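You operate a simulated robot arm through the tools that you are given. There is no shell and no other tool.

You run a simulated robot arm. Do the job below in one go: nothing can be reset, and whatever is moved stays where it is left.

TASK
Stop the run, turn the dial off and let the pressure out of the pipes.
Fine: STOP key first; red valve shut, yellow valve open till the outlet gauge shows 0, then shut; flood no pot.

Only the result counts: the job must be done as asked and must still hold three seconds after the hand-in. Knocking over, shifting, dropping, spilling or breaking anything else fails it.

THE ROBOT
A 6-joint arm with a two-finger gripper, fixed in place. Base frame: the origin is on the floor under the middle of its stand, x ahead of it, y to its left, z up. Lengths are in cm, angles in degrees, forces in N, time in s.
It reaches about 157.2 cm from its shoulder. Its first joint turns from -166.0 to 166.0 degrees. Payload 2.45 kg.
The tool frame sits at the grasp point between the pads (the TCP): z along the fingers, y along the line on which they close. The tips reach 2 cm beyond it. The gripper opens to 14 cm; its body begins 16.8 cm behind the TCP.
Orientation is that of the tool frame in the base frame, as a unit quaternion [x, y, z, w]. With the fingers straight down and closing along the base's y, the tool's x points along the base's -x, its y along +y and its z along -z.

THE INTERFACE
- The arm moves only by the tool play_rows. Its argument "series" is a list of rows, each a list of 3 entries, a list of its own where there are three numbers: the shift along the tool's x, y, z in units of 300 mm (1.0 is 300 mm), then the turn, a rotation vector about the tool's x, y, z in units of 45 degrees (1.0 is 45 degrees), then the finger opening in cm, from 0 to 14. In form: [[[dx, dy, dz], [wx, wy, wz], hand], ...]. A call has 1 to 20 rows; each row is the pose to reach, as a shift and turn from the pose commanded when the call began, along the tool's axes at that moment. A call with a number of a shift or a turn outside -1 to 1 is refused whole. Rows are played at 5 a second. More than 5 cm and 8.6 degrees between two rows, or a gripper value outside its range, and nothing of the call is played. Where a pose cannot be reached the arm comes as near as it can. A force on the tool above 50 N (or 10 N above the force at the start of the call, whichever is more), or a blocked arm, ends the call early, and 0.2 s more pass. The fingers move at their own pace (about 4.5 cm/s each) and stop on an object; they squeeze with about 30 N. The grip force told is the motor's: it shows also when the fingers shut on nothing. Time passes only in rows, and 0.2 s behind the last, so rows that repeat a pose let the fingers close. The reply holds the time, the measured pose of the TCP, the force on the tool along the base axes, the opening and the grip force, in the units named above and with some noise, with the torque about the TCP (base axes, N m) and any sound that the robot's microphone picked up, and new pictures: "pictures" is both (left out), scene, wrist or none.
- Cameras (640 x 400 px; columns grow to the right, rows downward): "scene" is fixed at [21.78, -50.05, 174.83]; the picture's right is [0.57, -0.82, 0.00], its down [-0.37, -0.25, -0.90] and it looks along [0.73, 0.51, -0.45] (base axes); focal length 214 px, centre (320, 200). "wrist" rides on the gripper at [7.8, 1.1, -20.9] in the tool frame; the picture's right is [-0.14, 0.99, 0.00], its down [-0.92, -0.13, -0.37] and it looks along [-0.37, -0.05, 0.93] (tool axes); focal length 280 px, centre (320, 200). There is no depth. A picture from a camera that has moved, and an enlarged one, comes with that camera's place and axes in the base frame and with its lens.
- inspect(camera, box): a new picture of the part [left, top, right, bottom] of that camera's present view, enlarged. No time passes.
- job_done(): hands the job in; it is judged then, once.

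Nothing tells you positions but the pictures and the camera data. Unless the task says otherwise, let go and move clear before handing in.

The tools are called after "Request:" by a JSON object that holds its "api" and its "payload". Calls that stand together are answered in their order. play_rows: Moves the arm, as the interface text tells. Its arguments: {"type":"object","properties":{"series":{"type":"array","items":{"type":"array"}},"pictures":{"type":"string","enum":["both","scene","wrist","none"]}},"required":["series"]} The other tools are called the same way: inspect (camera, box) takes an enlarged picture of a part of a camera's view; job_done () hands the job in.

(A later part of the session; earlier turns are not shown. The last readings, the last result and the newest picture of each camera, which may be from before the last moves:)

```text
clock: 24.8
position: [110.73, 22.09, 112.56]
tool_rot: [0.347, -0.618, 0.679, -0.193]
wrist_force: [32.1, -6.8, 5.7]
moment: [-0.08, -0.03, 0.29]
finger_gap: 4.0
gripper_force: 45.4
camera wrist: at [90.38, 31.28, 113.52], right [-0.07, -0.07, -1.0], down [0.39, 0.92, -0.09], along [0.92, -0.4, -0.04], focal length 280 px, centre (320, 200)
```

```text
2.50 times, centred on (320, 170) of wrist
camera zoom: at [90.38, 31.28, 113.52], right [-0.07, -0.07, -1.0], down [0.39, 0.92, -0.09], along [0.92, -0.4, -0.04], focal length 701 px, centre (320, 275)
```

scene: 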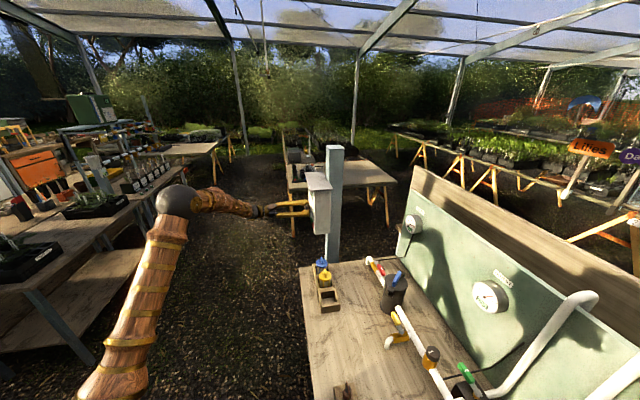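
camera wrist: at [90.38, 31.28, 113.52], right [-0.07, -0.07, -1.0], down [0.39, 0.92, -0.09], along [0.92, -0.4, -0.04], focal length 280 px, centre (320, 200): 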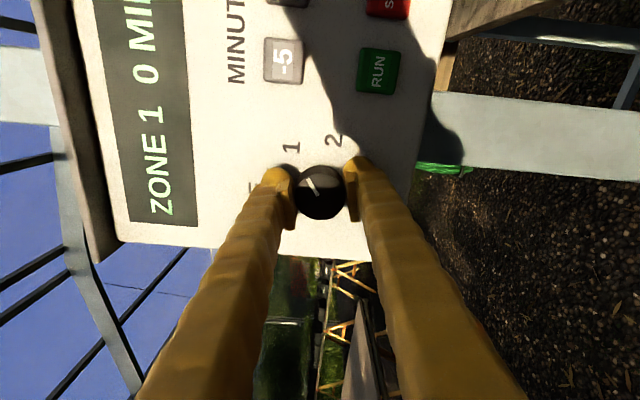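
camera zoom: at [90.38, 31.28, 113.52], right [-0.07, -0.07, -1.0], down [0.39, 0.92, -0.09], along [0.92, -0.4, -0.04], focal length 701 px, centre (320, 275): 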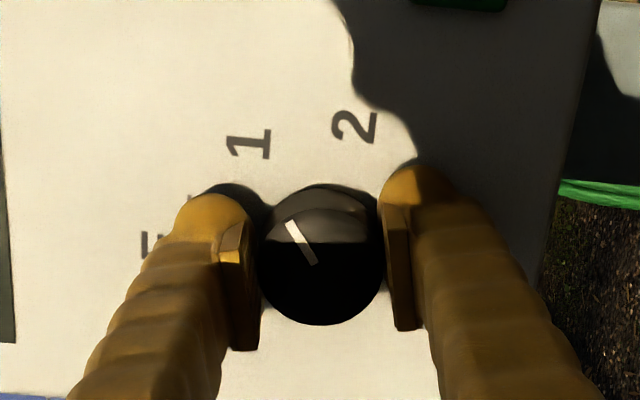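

Now ZONE 1. I'll release to relax, re-grip and turn the last step to OFF.

Request:
{"api": "play_rows", "payload": {"series": [[[0, 0, 0], [0, 0, 0], 5], [[0, 0, 0], [0, 0, 0], 6.5], [[0, 0, 0], [0, 0, 0], 6.5]], "pictures": "none"}}

Request:
{"api": "inspect", "payload": {"camera": "wrist", "box": [240, 90, 400, 250]}}

```text
clock: 25.6
position: [110.71, 22.14, 112.63]
tool_rot: [0.346, -0.618, 0.679, -0.193]
wrist_force: [-0.3, 0.3, 0.4]
moment: [0.01, 0.0, -0.01]
finger_gap: 6.49
gripper_force: 0.1
```

```text
2.50 times, centred on (320, 170) of wrist
camera zoom: at [90.34, 31.31, 113.49], right [-0.07, -0.06, -1.0], down [0.39, 0.92, -0.09], along [0.92, -0.4, -0.04], focal length 701 px, centre (320, 275)
```

zoom: 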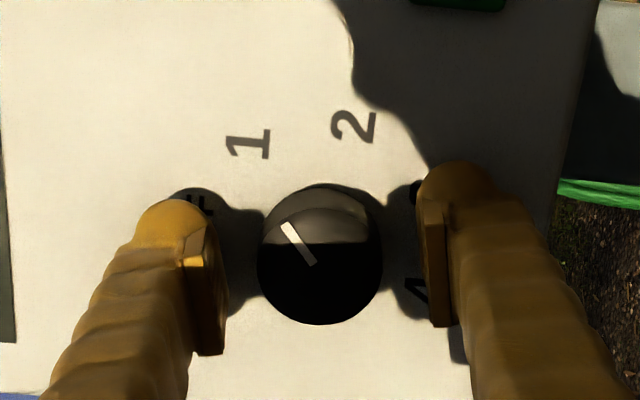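

Request:
{"api": "play_rows", "payload": {"series": [[[0, 0, 0], [0, 0, 0], 5], [[0, 0, 0], [0, 0, 0], 2], [[0, 0, 0], [0, 0, 0], 0], [[0, 0, 0], [0, 0, 0], 0], [[0, 0, 0], [0, 0, -0.167], 0], [[0, 0, 0], [0, 0, -0.333], 0], [[0, 0, 0], [0, 0, -0.5], 0], [[0, 0, 0], [0, 0, -0.667], 0], [[0, 0, 0], [0, 0, -0.833], 0], [[0, 0, 0], [0, 0, -1.0], 0]], "pictures": "wrist"}}

Request:
{"api": "inspect", "payload": {"camera": "wrist", "box": [240, 90, 400, 250]}}

```text
clock: 27.8
position: [110.73, 22.11, 112.79]
tool_rot: [0.557, -0.438, 0.701, 0.082]
wrist_force: [-32.5, 9.1, 0.7]
moment: [-0.14, -0.07, -0.32]
finger_gap: 3.98
gripper_force: 45.1
camera wrist: at [92.4, 33.32, 118.91], right [-0.55, -0.54, -0.64], down [0.15, 0.68, -0.72], along [0.82, -0.49, -0.29], focal length 280 px, centre (320, 200)
```

wrist: 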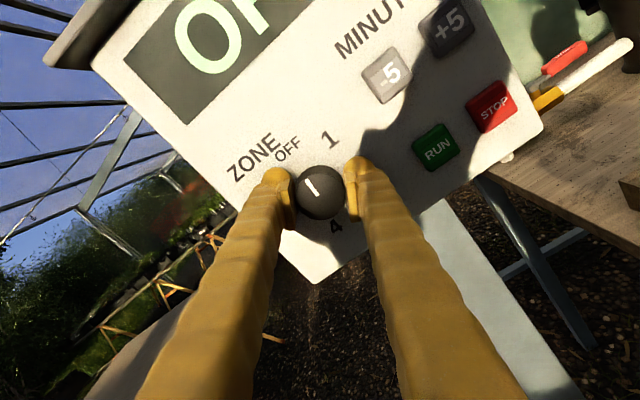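

```text
2.50 times, centred on (320, 170) of wrist
camera zoom: at [92.4, 33.32, 118.91], right [-0.55, -0.54, -0.64], down [0.15, 0.68, -0.72], along [0.82, -0.49, -0.29], focal length 701 px, centre (320, 275)
```

zoom: 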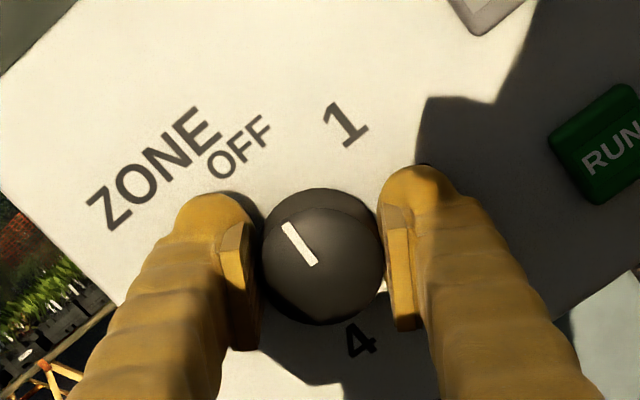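

The display shows "OF…". I'll release, back straight off and confirm.

Request:
{"api": "play_rows", "payload": {"series": [[[0, 0, 0], [0, 0, 0], 5], [[0, 0, 0], [0, 0, 0], 8], [[0, 0, 0], [0, 0, 0], 9], [[0, 0, -0.1], [0, 0, 0], 9], [[0, 0, -0.25], [0, 0, 0], 9], [[0, 0, -0.4], [0, 0, 0], 9], [[0, 0, -0.55], [0, 0, 0], 9], [[0, 0, -0.7], [0, 0, 0], 9]], "pictures": "wrist"}}

Request:
{"api": "inspect", "payload": {"camera": "wrist", "box": [220, 60, 480, 240]}}

Request:
{"api": "inspect", "payload": {"camera": "scene", "box": [290, 240, 530, 390]}}

```text
clock: 29.6
position: [95.72, 36.96, 112.81]
tool_rot: [0.556, -0.439, 0.701, 0.08]
wrist_force: [-0.3, -0.2, 0.2]
moment: [-0.01, -0.02, 0.03]
finger_gap: 9.01
gripper_force: 0.1
camera wrist: at [77.3, 48.15, 119.02], right [-0.55, -0.54, -0.64], down [0.16, 0.68, -0.72], along [0.82, -0.49, -0.29], focal length 280 px, centre (320, 200)
```

wrist: 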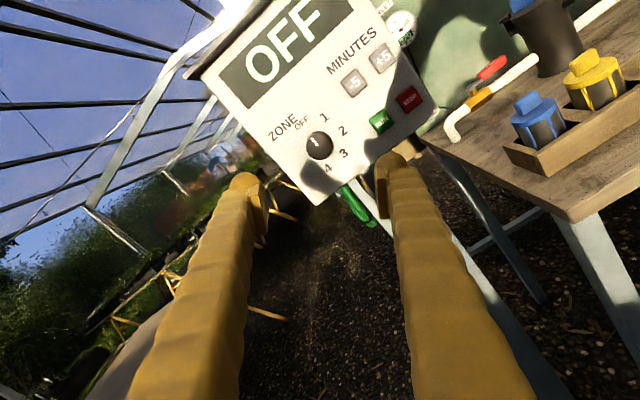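

```text
2.22 times, centred on (350, 150) of wrist
camera zoom: at [77.3, 48.15, 119.02], right [-0.55, -0.54, -0.64], down [0.16, 0.68, -0.72], along [0.82, -0.49, -0.29], focal length 623 px, centre (253, 311)
```

zoom: 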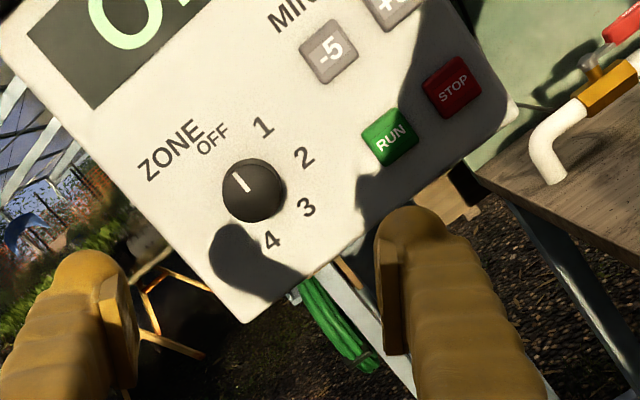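

```text
2.67 times, centred on (410, 315) of scene
camera zoom: at [21.78, -50.05, 174.83], right [0.57, -0.82, 0.0], down [-0.37, -0.25, -0.9], along [0.73, 0.51, -0.45], focal length 572 px, centre (80, -107)
```

zoom: 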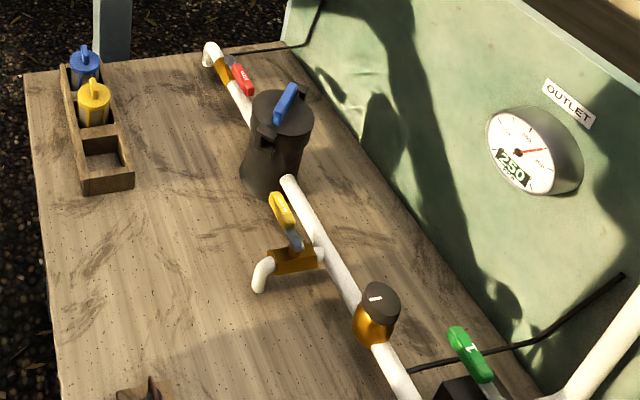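

The dial is at OFF and the display says OFF. Next I'll unwind the wrist while moving toward the bench front, then look down at the valves.

Request:
{"api": "play_rows", "payload": {"series": [[[0.0715, 0.054, 0], [0, 0, 0.167], 9], [[0.143, 0.108, 0], [0, 0, 0.333], 9], [[0.2145, 0.163, 0], [0, 0, 0.5], 9], [[0.286, 0.217, 0], [0, 0, 0.667], 9], [[0.3575, 0.271, 0], [0, 0, 0.833], 9], [[0.429, 0.326, 0], [0, 0, 1.0], 9]], "pictures": "none"}}

Request:
{"api": "play_rows", "payload": {"series": [[[0.062, -0.019, 0], [0, 0, 0.167], 9], [[0.124, -0.038, 0], [0, 0, 0.333], 9], [[0.186, -0.0565, 0], [0, 0, 0.5], 9], [[0.248, -0.075, 0], [0, 0, 0.667], 9], [[0.31, -0.094, 0], [0, 0, 0.833], 9], [[0.372, -0.113, 0], [0, 0, 1.0], 9]], "pictures": "none"}}

Request:
{"api": "play_rows", "payload": {"series": [[[0.021, -0.0515, 0], [0, 0, 0.167], 9], [[0.042, -0.103, 0], [0, 0, 0.333], 9], [[0.063, -0.1545, 0], [0, 0, 0.5], 9], [[0.084, -0.206, 0], [0, 0, 0.667], 9], [[0.105, -0.2575, 0], [0, 0, 0.833], 9], [[0.126, -0.309, 0], [0, 0, 1.0], 9]], "pictures": "both"}}

```text
clock: 31.0
position: [85.19, 26.09, 118.6]
tool_rot: [0.345, -0.618, 0.679, -0.193]
wrist_force: [0.1, -0.1, 0.2]
moment: [0.0, 0.01, -0.01]
finger_gap: 8.99
gripper_force: 0.0
```

```text
clock: 32.4
position: [77.97, 19.03, 124.34]
tool_rot: [-0.082, 0.703, -0.553, 0.439]
wrist_force: [0.9, -0.1, 0.4]
moment: [0.0, -0.02, 0.01]
finger_gap: 9.01
gripper_force: 0.0
```

```text
clock: 33.8
position: [72.55, 13.31, 130.35]
tool_rot: [0.194, 0.681, -0.344, 0.617]
wrist_force: [-0.1, 0.8, -1.1]
moment: [-0.01, 0.02, 0.04]
finger_gap: 9.0
gripper_force: 0.1
camera wrist: at [57.12, 27.52, 122.64], right [0.7, 0.7, -0.09], down [-0.2, 0.32, 0.93], along [0.68, -0.63, 0.36], focal length 280 px, centre (320, 200)
```

scene: 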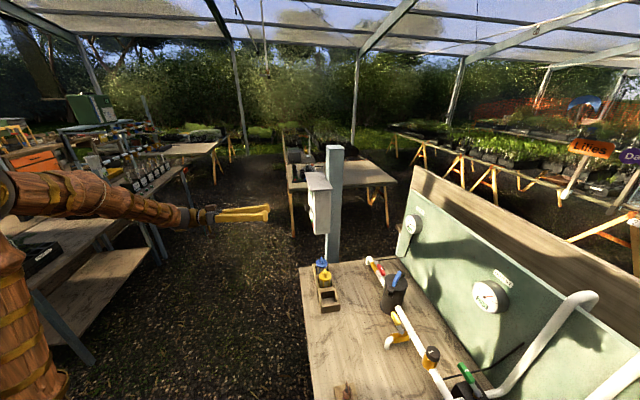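
wrist: 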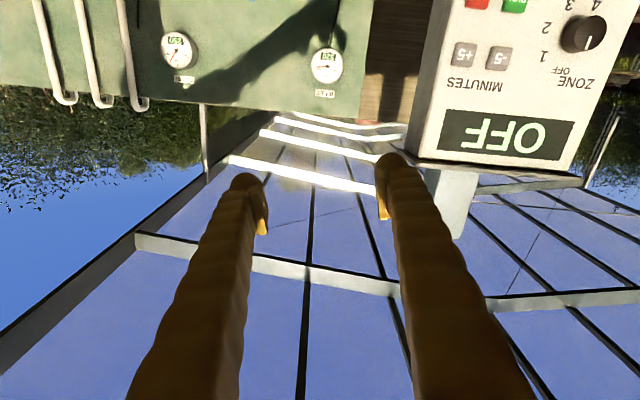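

OFF is confirmed on the display. Now I'll pitch the gripper down and move over the bench to look at the red and yellow valves.

Request:
{"api": "play_rows", "payload": {"series": [[[0.0102, -0.0404, 0.0542], [-0.0155, 0.124, 0.0155], 9], [[0.0204, -0.0808, 0.108], [-0.031, 0.2485, 0.031], 9], [[0.0306, -0.121, 0.1625], [-0.0465, 0.373, 0.0465], 9], [[0.0408, -0.1615, 0.2167], [-0.062, 0.497, 0.062], 9], [[0.051, -0.202, 0.271], [-0.0775, 0.621, 0.0775], 9], [[0.0613, -0.242, 0.325], [-0.093, 0.7455, 0.093], 9], [[0.0715, -0.2826, 0.379], [-0.1085, 0.87, 0.1085], 9], [[0.0817, -0.323, 0.433], [-0.124, 0.994, 0.124], 9]], "pictures": "wrist"}}

```text
clock: 35.6
position: [74.56, -2.75, 130.2]
tool_rot: [0.312, 0.87, -0.182, 0.335]
wrist_force: [0.1, 0.6, 0.2]
moment: [0.0, 0.01, 0.0]
finger_gap: 9.03
gripper_force: 0.0
camera wrist: at [60.89, 12.22, 139.48], right [0.74, 0.67, -0.01], down [0.28, -0.29, 0.92], along [0.61, -0.68, -0.4], focal length 280 px, centre (320, 200)
```

wrist: 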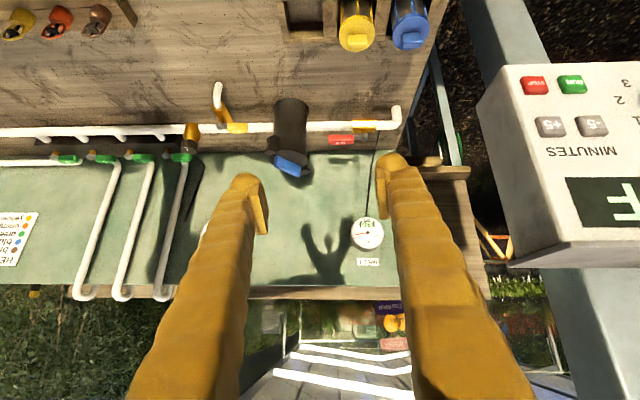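

There is a legend card on the panel; I'll read it before continuing.

Request:
{"api": "inspect", "payload": {"camera": "wrist", "box": [0, 200, 80, 280]}}

Request:
{"api": "inspect", "payload": {"camera": "wrist", "box": [0, 70, 240, 220]}}

Request:
{"api": "inspect", "payload": {"camera": "wrist", "box": [200, 70, 420, 210]}}

```text
5.00 times, centred on (40, 240) of wrist
camera zoom: at [60.89, 12.22, 139.48], right [0.74, 0.67, -0.01], down [0.28, -0.29, 0.92], along [0.61, -0.68, -0.4], focal length 1402 px, centre (1720, 0)
```

zoom: 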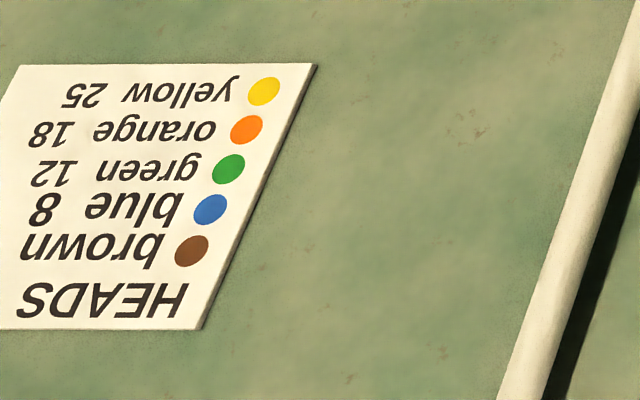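

```text
2.67 times, centred on (120, 145) of wrist
camera zoom: at [60.89, 12.22, 139.48], right [0.74, 0.67, -0.01], down [0.28, -0.29, 0.92], along [0.61, -0.68, -0.4], focal length 748 px, centre (853, 347)
```

zoom: 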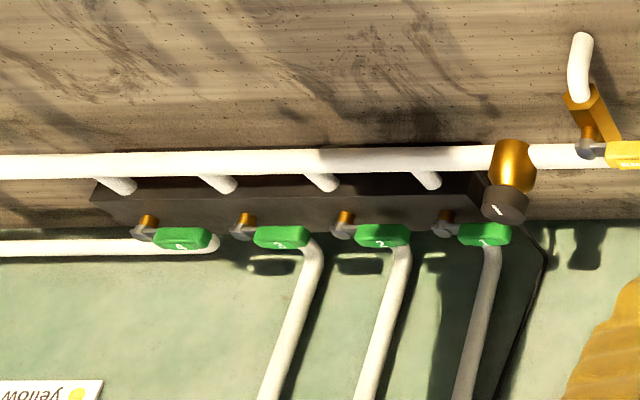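

```text
2.86 times, centred on (310, 140) of wrist
camera zoom: at [60.89, 12.22, 139.48], right [0.74, 0.67, -0.01], down [0.28, -0.29, 0.92], along [0.61, -0.68, -0.4], focal length 801 px, centre (349, 371)
```

zoom: 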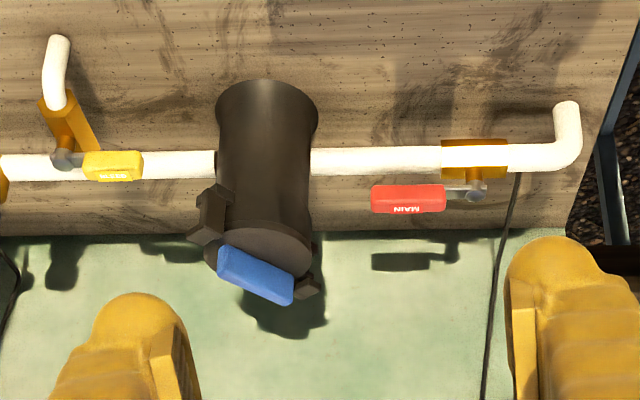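

The red handle is labelled MAIN and lies along the pipe (open). The yellow handle lies across its branch (shut), and the card only lists sprinkler heads. I'll finish pitching down over the red valve for a close look.

Request:
{"api": "play_rows", "payload": {"series": [[[-0.047, 0.0118, 0.0914], [-0.0155, 0.124, 0.0155], 9], [[-0.094, 0.0235, 0.183], [-0.031, 0.2485, 0.031], 9], [[-0.141, 0.0353, 0.274], [-0.0465, 0.373, 0.0465], 9], [[-0.188, 0.047, 0.3655], [-0.062, 0.497, 0.062], 9], [[-0.235, 0.0588, 0.457], [-0.0775, 0.621, 0.0775], 9], [[-0.282, 0.0705, 0.548], [-0.093, 0.7455, 0.093], 9], [[-0.329, 0.0823, 0.64], [-0.1085, 0.87, 0.1085], 9], [[-0.376, 0.094, 0.731], [-0.124, 0.994, 0.124], 9]], "pictures": "both"}}

Request:
{"api": "inspect", "payload": {"camera": "wrist", "box": [220, 130, 420, 290]}}

```text
clock: 37.4
position: [93.31, -16.94, 122.41]
tool_rot: [0.382, 0.924, 0.009, 0.001]
wrist_force: [-0.3, 0.9, 1.1]
moment: [-0.03, -0.07, 0.01]
finger_gap: 9.01
gripper_force: 0.0
camera wrist: at [88.33, -11.11, 143.44], right [0.8, 0.6, 0.02], down [0.56, -0.75, 0.36], along [0.23, -0.28, -0.93], focal length 280 px, centre (320, 200)
```

scene: 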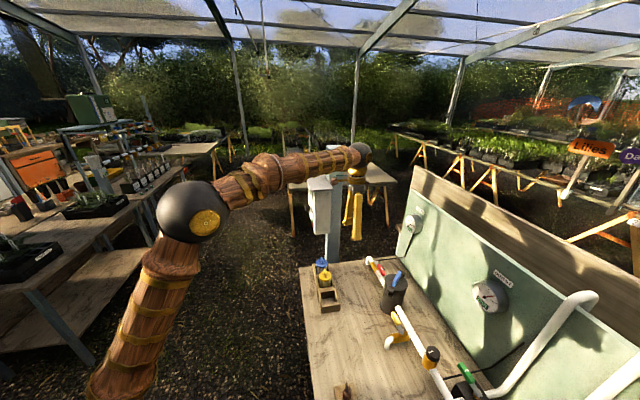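
wrist: 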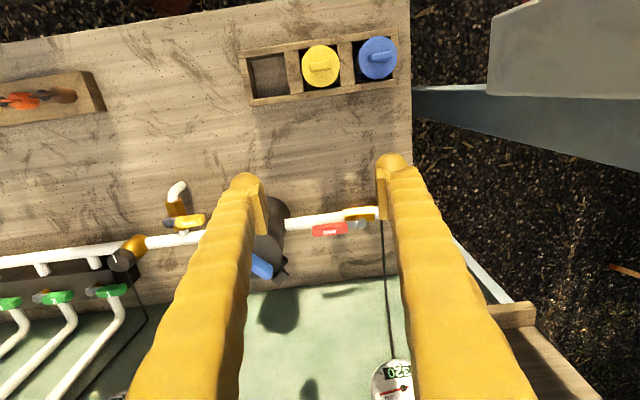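

```text
2.50 times, centred on (320, 210) of wrist
camera zoom: at [88.33, -11.11, 143.44], right [0.8, 0.6, 0.02], down [0.56, -0.75, 0.36], along [0.23, -0.28, -0.93], focal length 701 px, centre (320, 175)
```

zoom: 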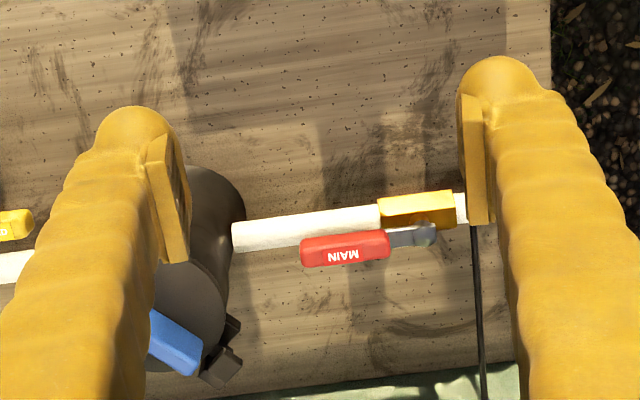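

I place the red hub at about p=59, q=94.7, z≈95, with its handle pointing -p directly above the pipe. I need exact heights, so I'll go lower with the fingers wide for a closer view.

Request:
{"api": "play_rows", "payload": {"series": [[[-0.06, 0, 0.07], [0.022, 0, 0], 12], [[-0.12, 0.01, 0.14], [0.022, 0, 0], 14], [[-0.18, 0.02, 0.21], [0.022, 0, 0], 14], [[-0.24, 0.03, 0.28], [0.022, 0, 0], 14], [[-0.3, 0.03, 0.35], [0.022, 0, 0], 14], [[-0.333, 0.03, 0.4], [0.022, 0, 0], 14], [[-0.333, 0.03, 0.4], [0.022, 0, 0], 14]], "pictures": "wrist"}}

Request:
{"api": "inspect", "payload": {"camera": "wrist", "box": [220, 110, 420, 290]}}

```text
clock: 39.0
position: [101.0, -23.52, 110.19]
tool_rot: [0.383, 0.924, -0.002, -0.002]
wrist_force: [0.2, 0.3, -0.3]
moment: [0.0, -0.02, 0.01]
finger_gap: 14.01
gripper_force: 0.0
camera wrist: at [96.29, -17.32, 131.21], right [0.8, 0.6, 0.0], down [0.56, -0.74, 0.37], along [0.22, -0.29, -0.93], focal length 280 px, centre (320, 200)
```

wrist: 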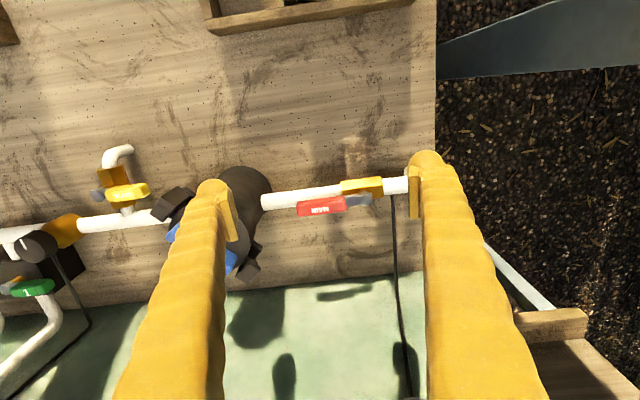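

```text
2.22 times, centred on (320, 200) of wrist
camera zoom: at [96.29, -17.32, 131.21], right [0.8, 0.6, 0.0], down [0.56, -0.74, 0.37], along [0.22, -0.29, -0.93], focal length 623 px, centre (320, 200)
```

zoom: 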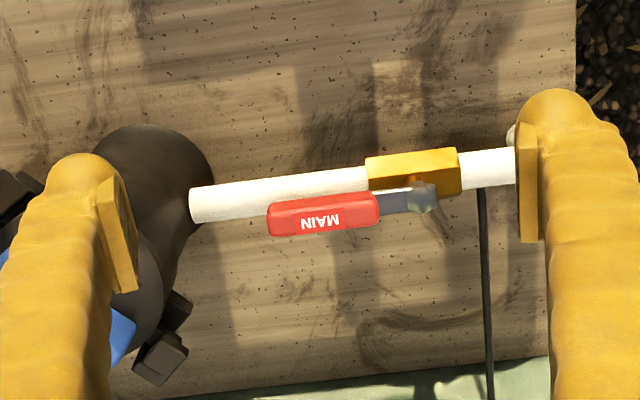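

The red handle spans p≈50.6–57.5 at q≈95.5, with its hub at p≈60.3. The pipe top is at z≈92.7 and the handle bottom at about 94. I'll close the fingers, pass over the handle and come down behind it.

Request:
{"api": "play_rows", "payload": {"series": [[[-0.09, -0.008, 0], [0, 0, 0], 8], [[-0.19, -0.016, 0], [0, 0, 0], 4], [[-0.29, -0.025, 0], [0, 0, 0], 0], [[-0.38, -0.033, 0], [0, 0, 0], 0], [[-0.38, -0.033, 0.05], [0, 0, 0], 0], [[-0.38, -0.033, 0.15], [0, 0, 0], 0], [[-0.38, -0.033, 0.25], [0, 0, 0], 0], [[-0.38, -0.033, 0.35], [0, 0, 0], 0], [[-0.38, -0.033, 0.41], [0, 0, 0], 0], [[-0.38, -0.033, 0.41], [0, 0, 0], 0]], "pictures": "both"}}

Request:
{"api": "inspect", "payload": {"camera": "wrist", "box": [220, 90, 420, 250]}}

Request:
{"api": "inspect", "payload": {"camera": "scene", "box": [340, 230, 440, 310]}}

```text
clock: 41.2
position: [108.49, -32.32, 97.47]
tool_rot: [0.382, 0.924, 0.0, -0.002]
wrist_force: [0.3, -0.5, -0.6]
moment: [0.02, 0.04, 0.04]
finger_gap: 0.0
gripper_force: 29.3
camera wrist: at [103.7, -26.04, 118.51], right [0.8, 0.6, 0.0], down [0.56, -0.74, 0.37], along [0.22, -0.29, -0.93], focal length 280 px, centre (320, 200)
```

scene: 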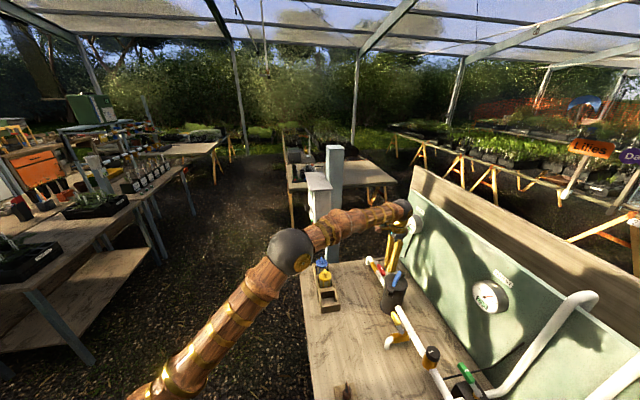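
wrist: 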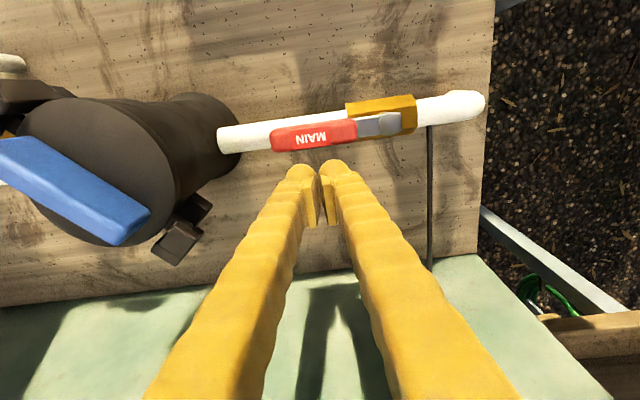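

```text
2.50 times, centred on (320, 170) of wrist
camera zoom: at [103.7, -26.04, 118.51], right [0.8, 0.6, 0.0], down [0.56, -0.74, 0.37], along [0.22, -0.29, -0.93], focal length 701 px, centre (320, 275)
```

zoom: 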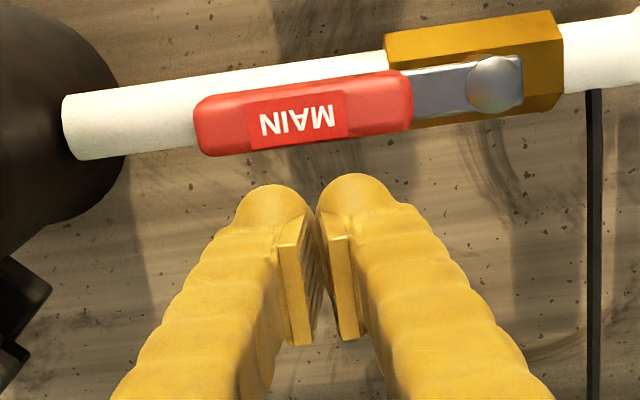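

```text
5.00 times, centred on (390, 270) of scene
camera zoom: at [21.78, -50.05, 174.83], right [0.57, -0.82, 0.0], down [-0.37, -0.25, -0.9], along [0.73, 0.51, -0.45], focal length 1072 px, centre (-30, -150)
```

zoom: 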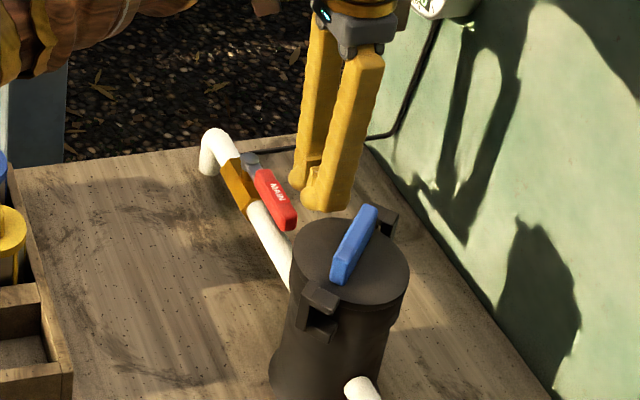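

The fingertips are about 1 cm behind the handle. I'll lower so the tips sit between the pipe top and the handle, then start pulling toward the robot (clockwise to shut).

Request:
{"api": "play_rows", "payload": {"series": [[[0, 0, 0.03], [0, 0, 0], 0], [[0, 0, 0.06], [0, 0, 0], 0], [[0, 0, 0.069], [0, 0, 0], 0], [[0.03, 0, 0.069], [0, 0, 0], 0], [[0.05, 0, 0.069], [0, 0, 0], 0], [[0.07, 0, 0.069], [0, 0, 0], 0], [[0.09, 0, 0.069], [0, 0, 0], 0], [[0.11, 0, 0.069], [0, 0, 0], 0]], "pictures": "both"}}

Request:
{"api": "inspect", "payload": {"camera": "wrist", "box": [220, 90, 420, 250]}}

Request:
{"api": "inspect", "payload": {"camera": "scene", "box": [340, 230, 440, 310]}}

```text
clock: 43.0
position: [106.08, -29.76, 95.58]
tool_rot: [0.383, 0.924, 0.0, -0.002]
wrist_force: [0.0, -0.4, -0.5]
moment: [-0.02, 0.03, 0.0]
finger_gap: 0.0
gripper_force: 29.2
camera wrist: at [101.28, -23.54, 116.65], right [0.8, 0.6, 0.0], down [0.56, -0.74, 0.37], along [0.22, -0.29, -0.93], focal length 280 px, centre (320, 200)
```

scene: 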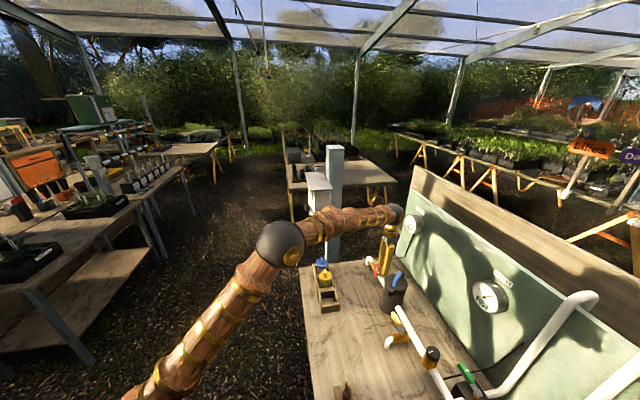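
wrist: 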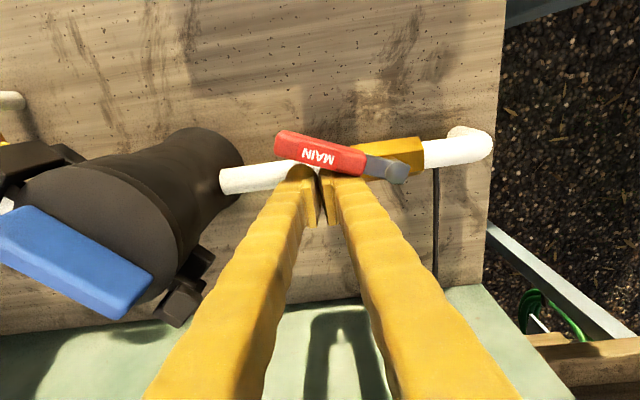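

```text
2.50 times, centred on (320, 170) of wrist
camera zoom: at [101.28, -23.54, 116.65], right [0.8, 0.6, 0.0], down [0.56, -0.74, 0.37], along [0.22, -0.29, -0.93], focal length 701 px, centre (320, 275)
```

zoom: 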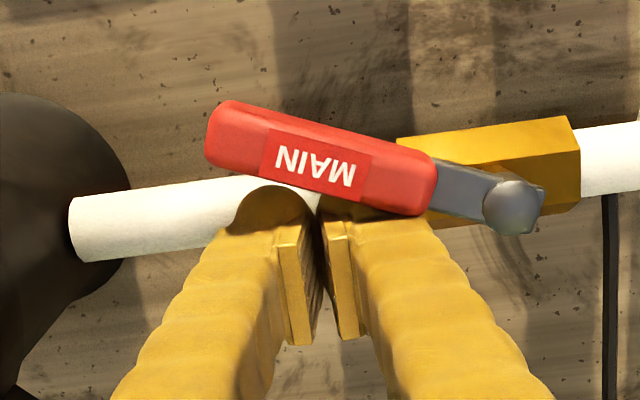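

```text
5.00 times, centred on (390, 270) of scene
camera zoom: at [21.78, -50.05, 174.83], right [0.57, -0.82, 0.0], down [-0.37, -0.25, -0.9], along [0.73, 0.51, -0.45], focal length 1072 px, centre (-30, -150)
```

zoom: 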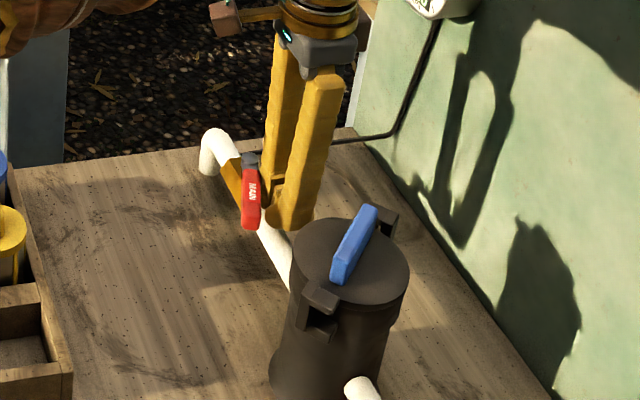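

The red handle swings freely in that direction. I'll keep following the arc.

Request:
{"api": "play_rows", "payload": {"series": [[[0.026, -0.005, 0], [0, 0, 0], 0], [[0.052, -0.008, 0], [0, 0, 0], 0], [[0.077, -0.006, 0], [0, 0, 0], 0], [[0.102, -0.002, 0], [0, 0, 0], 0], [[0.126, 0.004, 0], [0, 0, 0], 0], [[0.149, 0.011, 0], [0, 0, 0], 0], [[0.17, 0.026, 0], [0, 0, 0], 0], [[0.189, 0.041, 0], [0, 0, 0], 0], [[0.203, 0.058, 0], [0, 0, 0], 0], [[0.215, 0.074, 0], [0, 0, 0], 0]], "pictures": "wrist"}}

Request:
{"api": "inspect", "payload": {"camera": "wrist", "box": [220, 70, 460, 250]}}

Request:
{"api": "inspect", "payload": {"camera": "scene", "box": [340, 230, 440, 310]}}

```text
clock: 45.2
position: [103.17, -23.71, 95.75]
tool_rot: [0.383, 0.924, 0.0, -0.001]
wrist_force: [-0.2, -0.5, 0.1]
moment: [-0.03, 0.01, -0.02]
finger_gap: 0.0
gripper_force: 29.6
camera wrist: at [98.39, -17.49, 116.8], right [0.8, 0.6, 0.0], down [0.56, -0.74, 0.37], along [0.22, -0.29, -0.93], focal length 280 px, centre (320, 200)
```

wrist: 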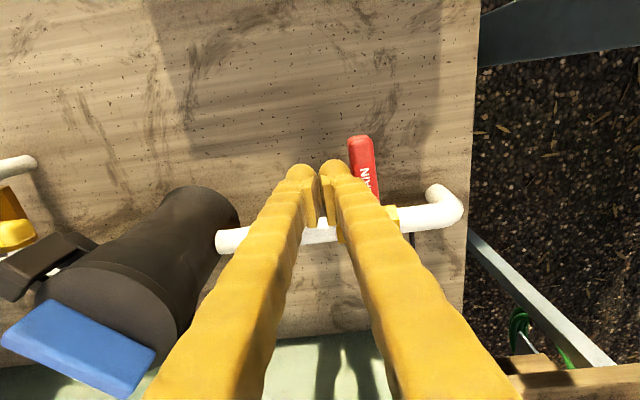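

```text
2.22 times, centred on (340, 160) of wrist
camera zoom: at [98.39, -17.49, 116.8], right [0.8, 0.6, 0.0], down [0.56, -0.74, 0.37], along [0.22, -0.29, -0.93], focal length 623 px, centre (276, 289)
```

zoom: 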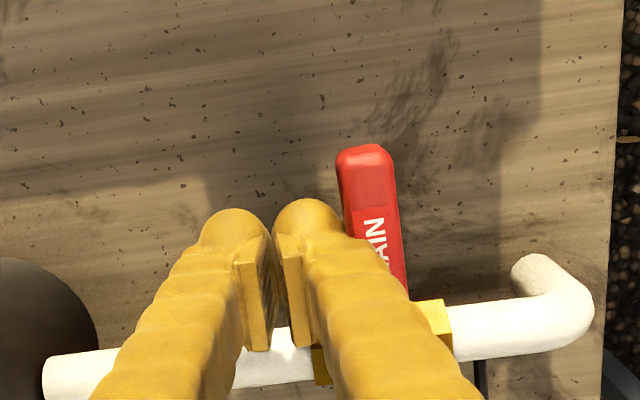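

```text
5.00 times, centred on (390, 270) of scene
camera zoom: at [21.78, -50.05, 174.83], right [0.57, -0.82, 0.0], down [-0.37, -0.25, -0.9], along [0.73, 0.51, -0.45], focal length 1072 px, centre (-30, -150)
```

zoom: 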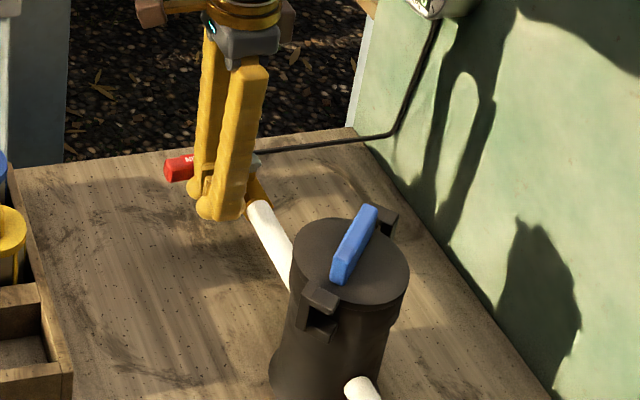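

The handle is about 83° round. I'll push on gently until it meets its stop.

Request:
{"api": "play_rows", "payload": {"series": [[[0.005, 0.01, 0], [0, 0, 0], 0], [[0.008, 0.02, 0], [0, 0, 0], 0], [[0.01, 0.028, 0], [0, 0, 0], 0], [[0.01, 0.034, 0], [0, 0, 0], 0]], "pictures": "none"}}

Request:
{"api": "inspect", "payload": {"camera": "wrist", "box": [220, 70, 460, 250]}}

```text
clock: 46.2
position: [103.21, -23.29, 95.84]
tool_rot: [0.384, 0.923, -0.003, -0.004]
wrist_force: [-13.5, -7.0, 2.9]
moment: [0.11, -0.18, 0.13]
finger_gap: 0.01
gripper_force: 29.3
stopped in row 4: the force on the tool passed its limit at 55 N (the readings are from after the stop); the commanded pose is now the measured one
```

```text
2.22 times, centred on (340, 160) of wrist
camera zoom: at [98.6, -16.99, 116.85], right [0.8, 0.6, -0.01], down [0.56, -0.74, 0.37], along [0.21, -0.3, -0.93], focal length 623 px, centre (276, 289)
```

zoom: 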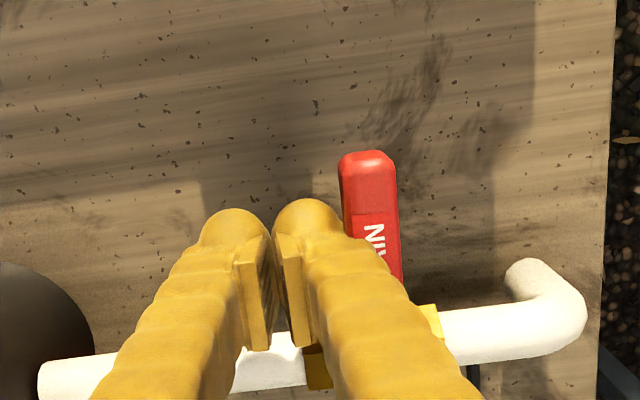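

It reached the stop (force rose sharply). I'll back away, rise, and check that the handle is square to the pipe.

Request:
{"api": "play_rows", "payload": {"series": [[[0, -0.03, 0], [0, 0, 0], 0], [[0, -0.07, 0], [0, 0, 0], 0], [[0, -0.07, -0.1], [0, 0, 0], 0], [[0, -0.07, -0.23], [0, 0, 0], 0], [[0.03, -0.07, -0.36], [0, 0, 0], 4], [[0.06, -0.03, -0.48], [0, 0, 0], 10], [[0.1, 0.02, -0.6], [0, 0, 0], 14], [[0.1, 0.02, -0.6], [0, 0, 0], 14]], "pictures": "both"}}

Request:
{"api": "inspect", "payload": {"camera": "wrist", "box": [240, 110, 440, 270]}}

Request:
{"api": "inspect", "payload": {"camera": "scene", "box": [340, 180, 520, 320]}}

```text
clock: 48.0
position: [101.77, -20.58, 113.62]
tool_rot: [0.384, 0.923, -0.003, -0.003]
wrist_force: [-0.1, 0.7, 0.5]
moment: [-0.01, -0.03, 0.01]
finger_gap: 8.48
gripper_force: 0.0
camera wrist: at [97.18, -14.29, 134.64], right [0.8, 0.6, -0.01], down [0.56, -0.74, 0.37], along [0.21, -0.3, -0.93], focal length 280 px, centre (320, 200)
```

scene: 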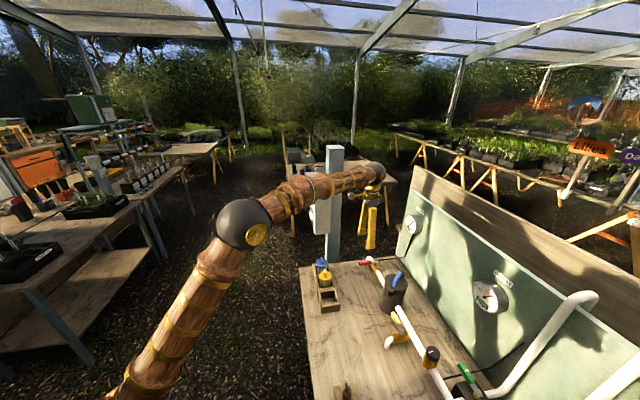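
wrist: 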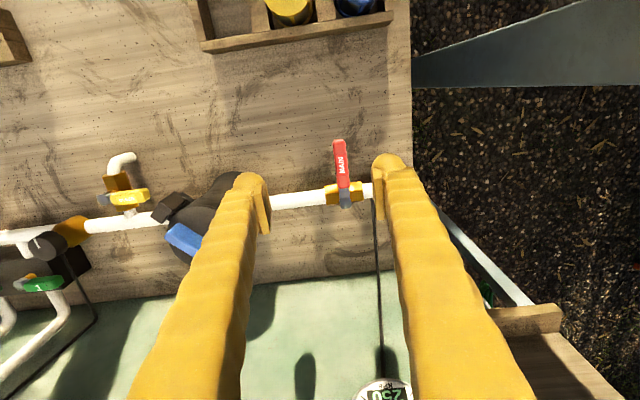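

```text
2.50 times, centred on (340, 190) of wrist
camera zoom: at [97.18, -14.29, 134.64], right [0.8, 0.6, -0.01], down [0.56, -0.74, 0.37], along [0.21, -0.3, -0.93], focal length 701 px, centre (270, 225)
```

zoom: 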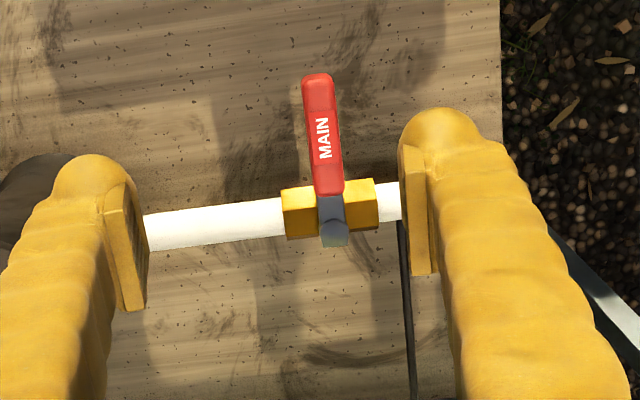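

```text
2.86 times, centred on (430, 250) of scene
camera zoom: at [21.78, -50.05, 174.83], right [0.57, -0.82, 0.0], down [-0.37, -0.25, -0.9], along [0.73, 0.51, -0.45], focal length 613 px, centre (6, 57)
```

zoom: 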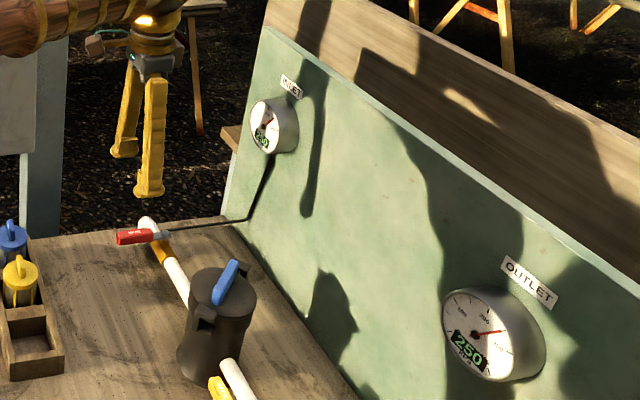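

Red is shut: its handle is square to the pipe, and both gauges hold at 250. Now I'll move over to the yellow drain valve for a close look.

Request:
{"api": "play_rows", "payload": {"series": [[[0.012, -0.12, -0.05], [0, 0, 0], 14], [[0.025, -0.24, -0.05], [0, 0, 0], 14], [[0.037, -0.36, -0.05], [0, 0, 0], 14], [[0.05, -0.48, -0.05], [0, 0, 0], 14], [[0.062, -0.6, -0.05], [0, 0, 0], 14], [[0.075, -0.72, -0.05], [0, 0, 0], 14], [[0.087, -0.84, -0.05], [0, 0, 0], 14], [[0.1, -0.967, -0.05], [0, 0, 0], 14], [[0.1, -0.967, -0.05], [0, 0, 0], 14]], "pictures": "both"}}

Request:
{"api": "inspect", "payload": {"camera": "wrist", "box": [220, 110, 420, 270]}}

Request:
{"api": "inspect", "payload": {"camera": "scene", "box": [360, 280, 460, 360]}}

```text
clock: 50.0
position: [79.05, -38.94, 115.63]
tool_rot: [0.384, 0.923, -0.002, -0.002]
wrist_force: [0.1, 0.0, 0.3]
moment: [0.01, 0.01, -0.01]
finger_gap: 14.02
gripper_force: 0.1
camera wrist: at [74.45, -32.64, 136.53], right [0.8, 0.6, -0.01], down [0.56, -0.74, 0.37], along [0.22, -0.3, -0.93], focal length 280 px, centre (320, 200)
```

scene: 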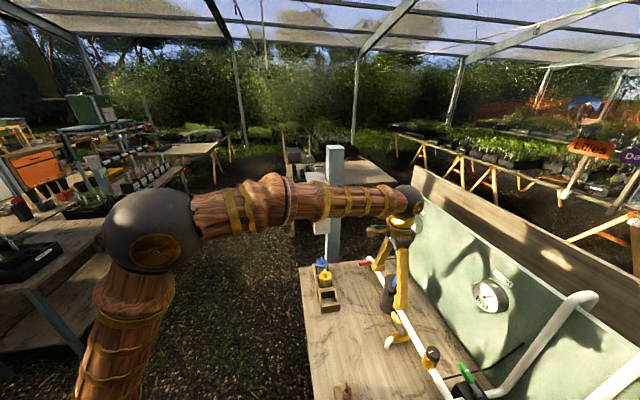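
wrist: 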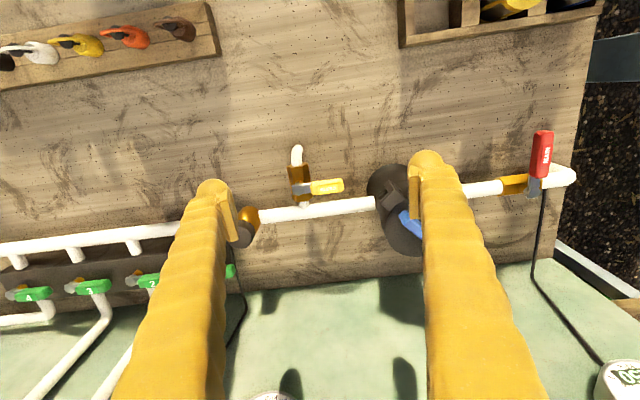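

```text
2.50 times, centred on (320, 190) of wrist
camera zoom: at [74.45, -32.64, 136.53], right [0.8, 0.6, -0.01], down [0.56, -0.74, 0.37], along [0.22, -0.3, -0.93], focal length 701 px, centre (320, 225)
```

zoom: 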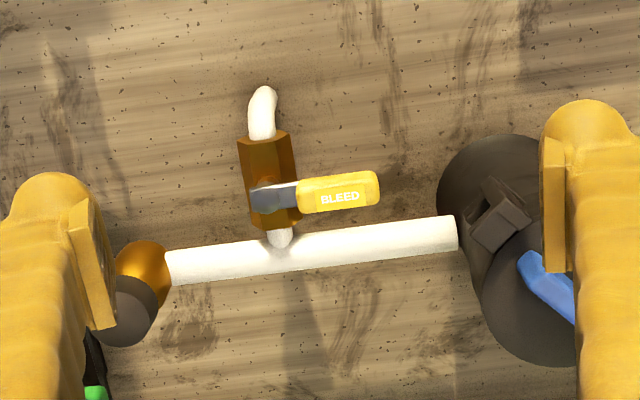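

```text
5.00 times, centred on (410, 320) of scene
camera zoom: at [21.78, -50.05, 174.83], right [0.57, -0.82, 0.0], down [-0.37, -0.25, -0.9], along [0.73, 0.51, -0.45], focal length 1072 px, centre (-130, -400)
```

zoom: 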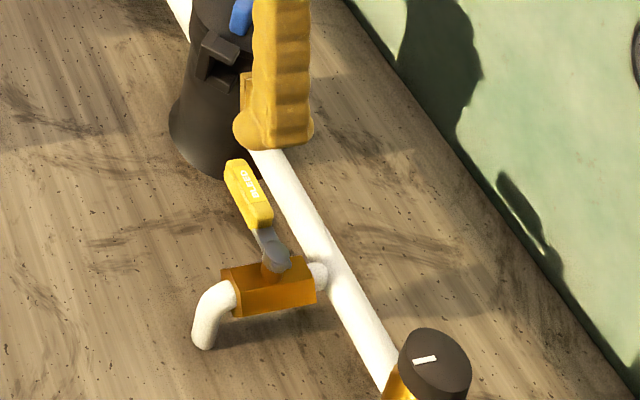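

The yellow BLEED handle points +p (shut): hub at about (p 24.0, q 90.1), tip at p≈31. I'll close the fingers and come down behind it.

Request:
{"api": "play_rows", "payload": {"series": [[[-0.095, 0.006, 0], [0, 0, 0], 0], [[-0.19, 0.012, 0], [0, 0, 0], 0], [[-0.285, 0.018, 0], [0, 0, 0], 0], [[-0.38, 0.023, 0], [0, 0, 0], 0], [[-0.38, 0.023, 0.05], [0, 0, 0], 0], [[-0.38, 0.023, 0.12], [0, 0, 0], 0], [[-0.38, 0.023, 0.2], [0, 0, 0], 0], [[-0.38, 0.023, 0.3], [0, 0, 0], 0], [[-0.38, 0.023, 0.4], [0, 0, 0], 0], [[-0.38, 0.023, 0.5], [0, 0, 0], 0], [[-0.38, 0.023, 0.58], [0, 0, 0], 0], [[-0.38, 0.023, 0.58], [0, 0, 0], 0]], "pictures": "both"}}

Request:
{"api": "inspect", "payload": {"camera": "wrist", "box": [220, 90, 420, 250]}}

Request:
{"api": "inspect", "payload": {"camera": "scene", "box": [360, 270, 460, 350]}}

```text
clock: 52.6
position: [87.53, -46.44, 97.86]
tool_rot: [0.383, 0.924, -0.001, -0.003]
wrist_force: [0.7, -0.9, 0.3]
moment: [-0.02, -0.01, 0.01]
finger_gap: 0.0
gripper_force: 29.1
camera wrist: at [82.96, -40.15, 118.84], right [0.8, 0.6, -0.01], down [0.56, -0.74, 0.37], along [0.22, -0.3, -0.93], focal length 280 px, centre (320, 200)
```

scene: 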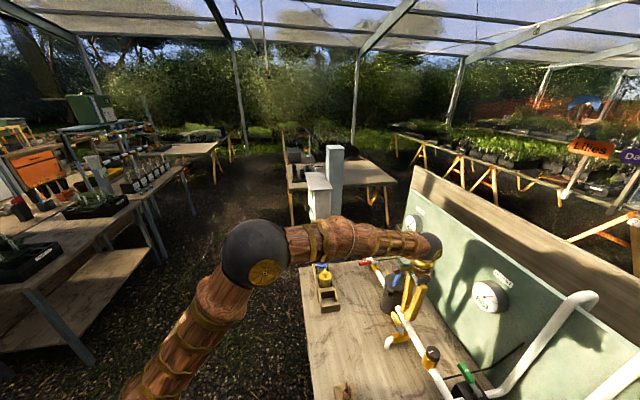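
wrist: 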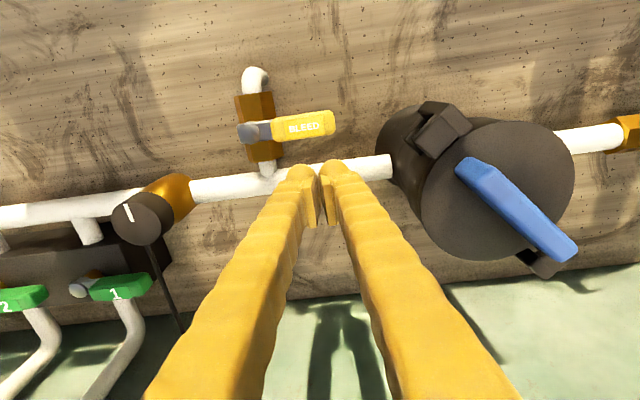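

```text
2.50 times, centred on (320, 170) of wrist
camera zoom: at [82.96, -40.15, 118.84], right [0.8, 0.6, -0.01], down [0.56, -0.74, 0.37], along [0.22, -0.3, -0.93], focal length 701 px, centre (320, 275)
```

zoom: 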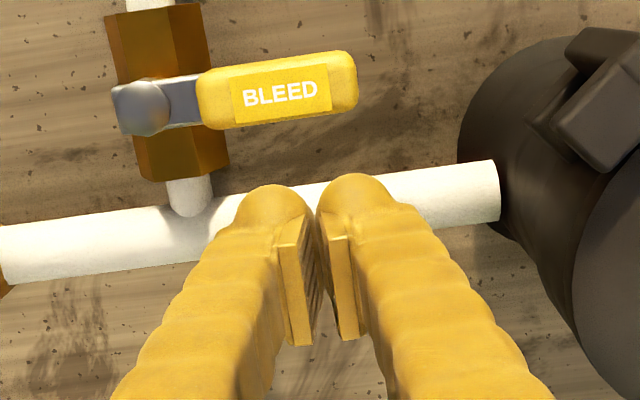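

```text
5.00 times, centred on (410, 310) of scene
camera zoom: at [21.78, -50.05, 174.83], right [0.57, -0.82, 0.0], down [-0.37, -0.25, -0.9], along [0.73, 0.51, -0.45], focal length 1072 px, centre (-130, -350)
```

zoom: 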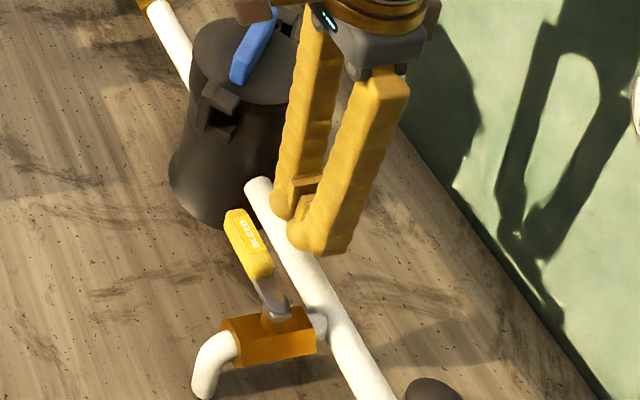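

Well placed behind the yellow handle. I'll lower to the working height that cleared the pipe before and start pulling toward the front (counter-clockwise to open).

Request:
{"api": "play_rows", "payload": {"series": [[[0, 0, 0.03], [0, 0, 0], 0], [[0, 0, 0.06], [0, 0, 0], 0], [[0, 0, 0.078], [0, 0, 0], 0], [[0.03, 0, 0.078], [0, 0, 0], 0], [[0.055, 0.002, 0.078], [0, 0, 0], 0], [[0.08, 0.005, 0.078], [0, 0, 0], 0], [[0.105, 0.01, 0.078], [0, 0, 0], 0], [[0.13, 0.014, 0.078], [0, 0, 0], 0]], "pictures": "wrist"}}

Request:
{"api": "inspect", "payload": {"camera": "wrist", "box": [220, 90, 420, 250]}}

Request:
{"api": "inspect", "payload": {"camera": "scene", "box": [360, 260, 540, 380]}}

```text
clock: 54.4
position: [85.02, -43.48, 95.71]
tool_rot: [0.385, 0.923, -0.002, -0.003]
wrist_force: [0.1, 0.0, 0.5]
moment: [0.01, 0.01, 0.02]
finger_gap: 0.0
gripper_force: 29.1
camera wrist: at [80.42, -37.17, 116.72], right [0.8, 0.6, -0.01], down [0.56, -0.74, 0.37], along [0.22, -0.3, -0.93], focal length 280 px, centre (320, 200)
```

wrist: 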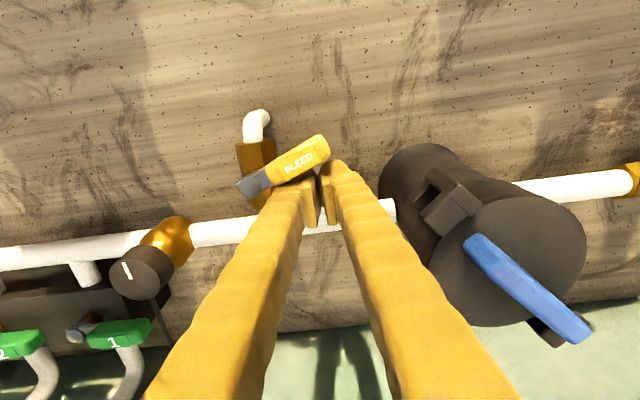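

```text
2.50 times, centred on (320, 170) of wrist
camera zoom: at [80.42, -37.17, 116.72], right [0.8, 0.6, -0.01], down [0.56, -0.74, 0.37], along [0.22, -0.3, -0.93], focal length 701 px, centre (320, 275)
```

zoom: 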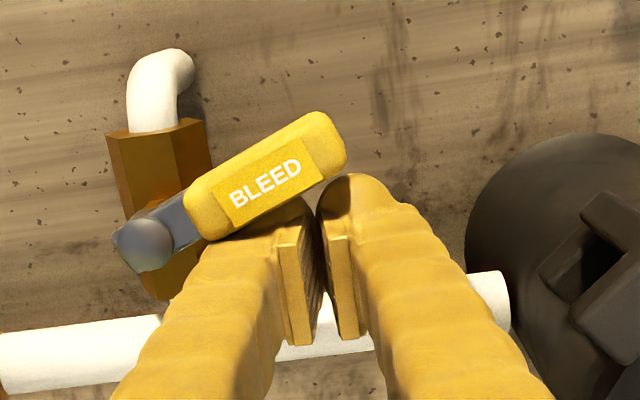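

```text
3.33 times, centred on (450, 320) of scene
camera zoom: at [21.78, -50.05, 174.83], right [0.57, -0.82, 0.0], down [-0.37, -0.25, -0.9], along [0.73, 0.51, -0.45], focal length 715 px, centre (-113, -200)
```

zoom: 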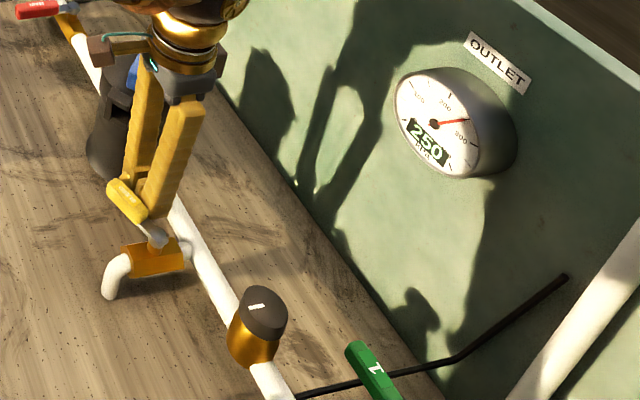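

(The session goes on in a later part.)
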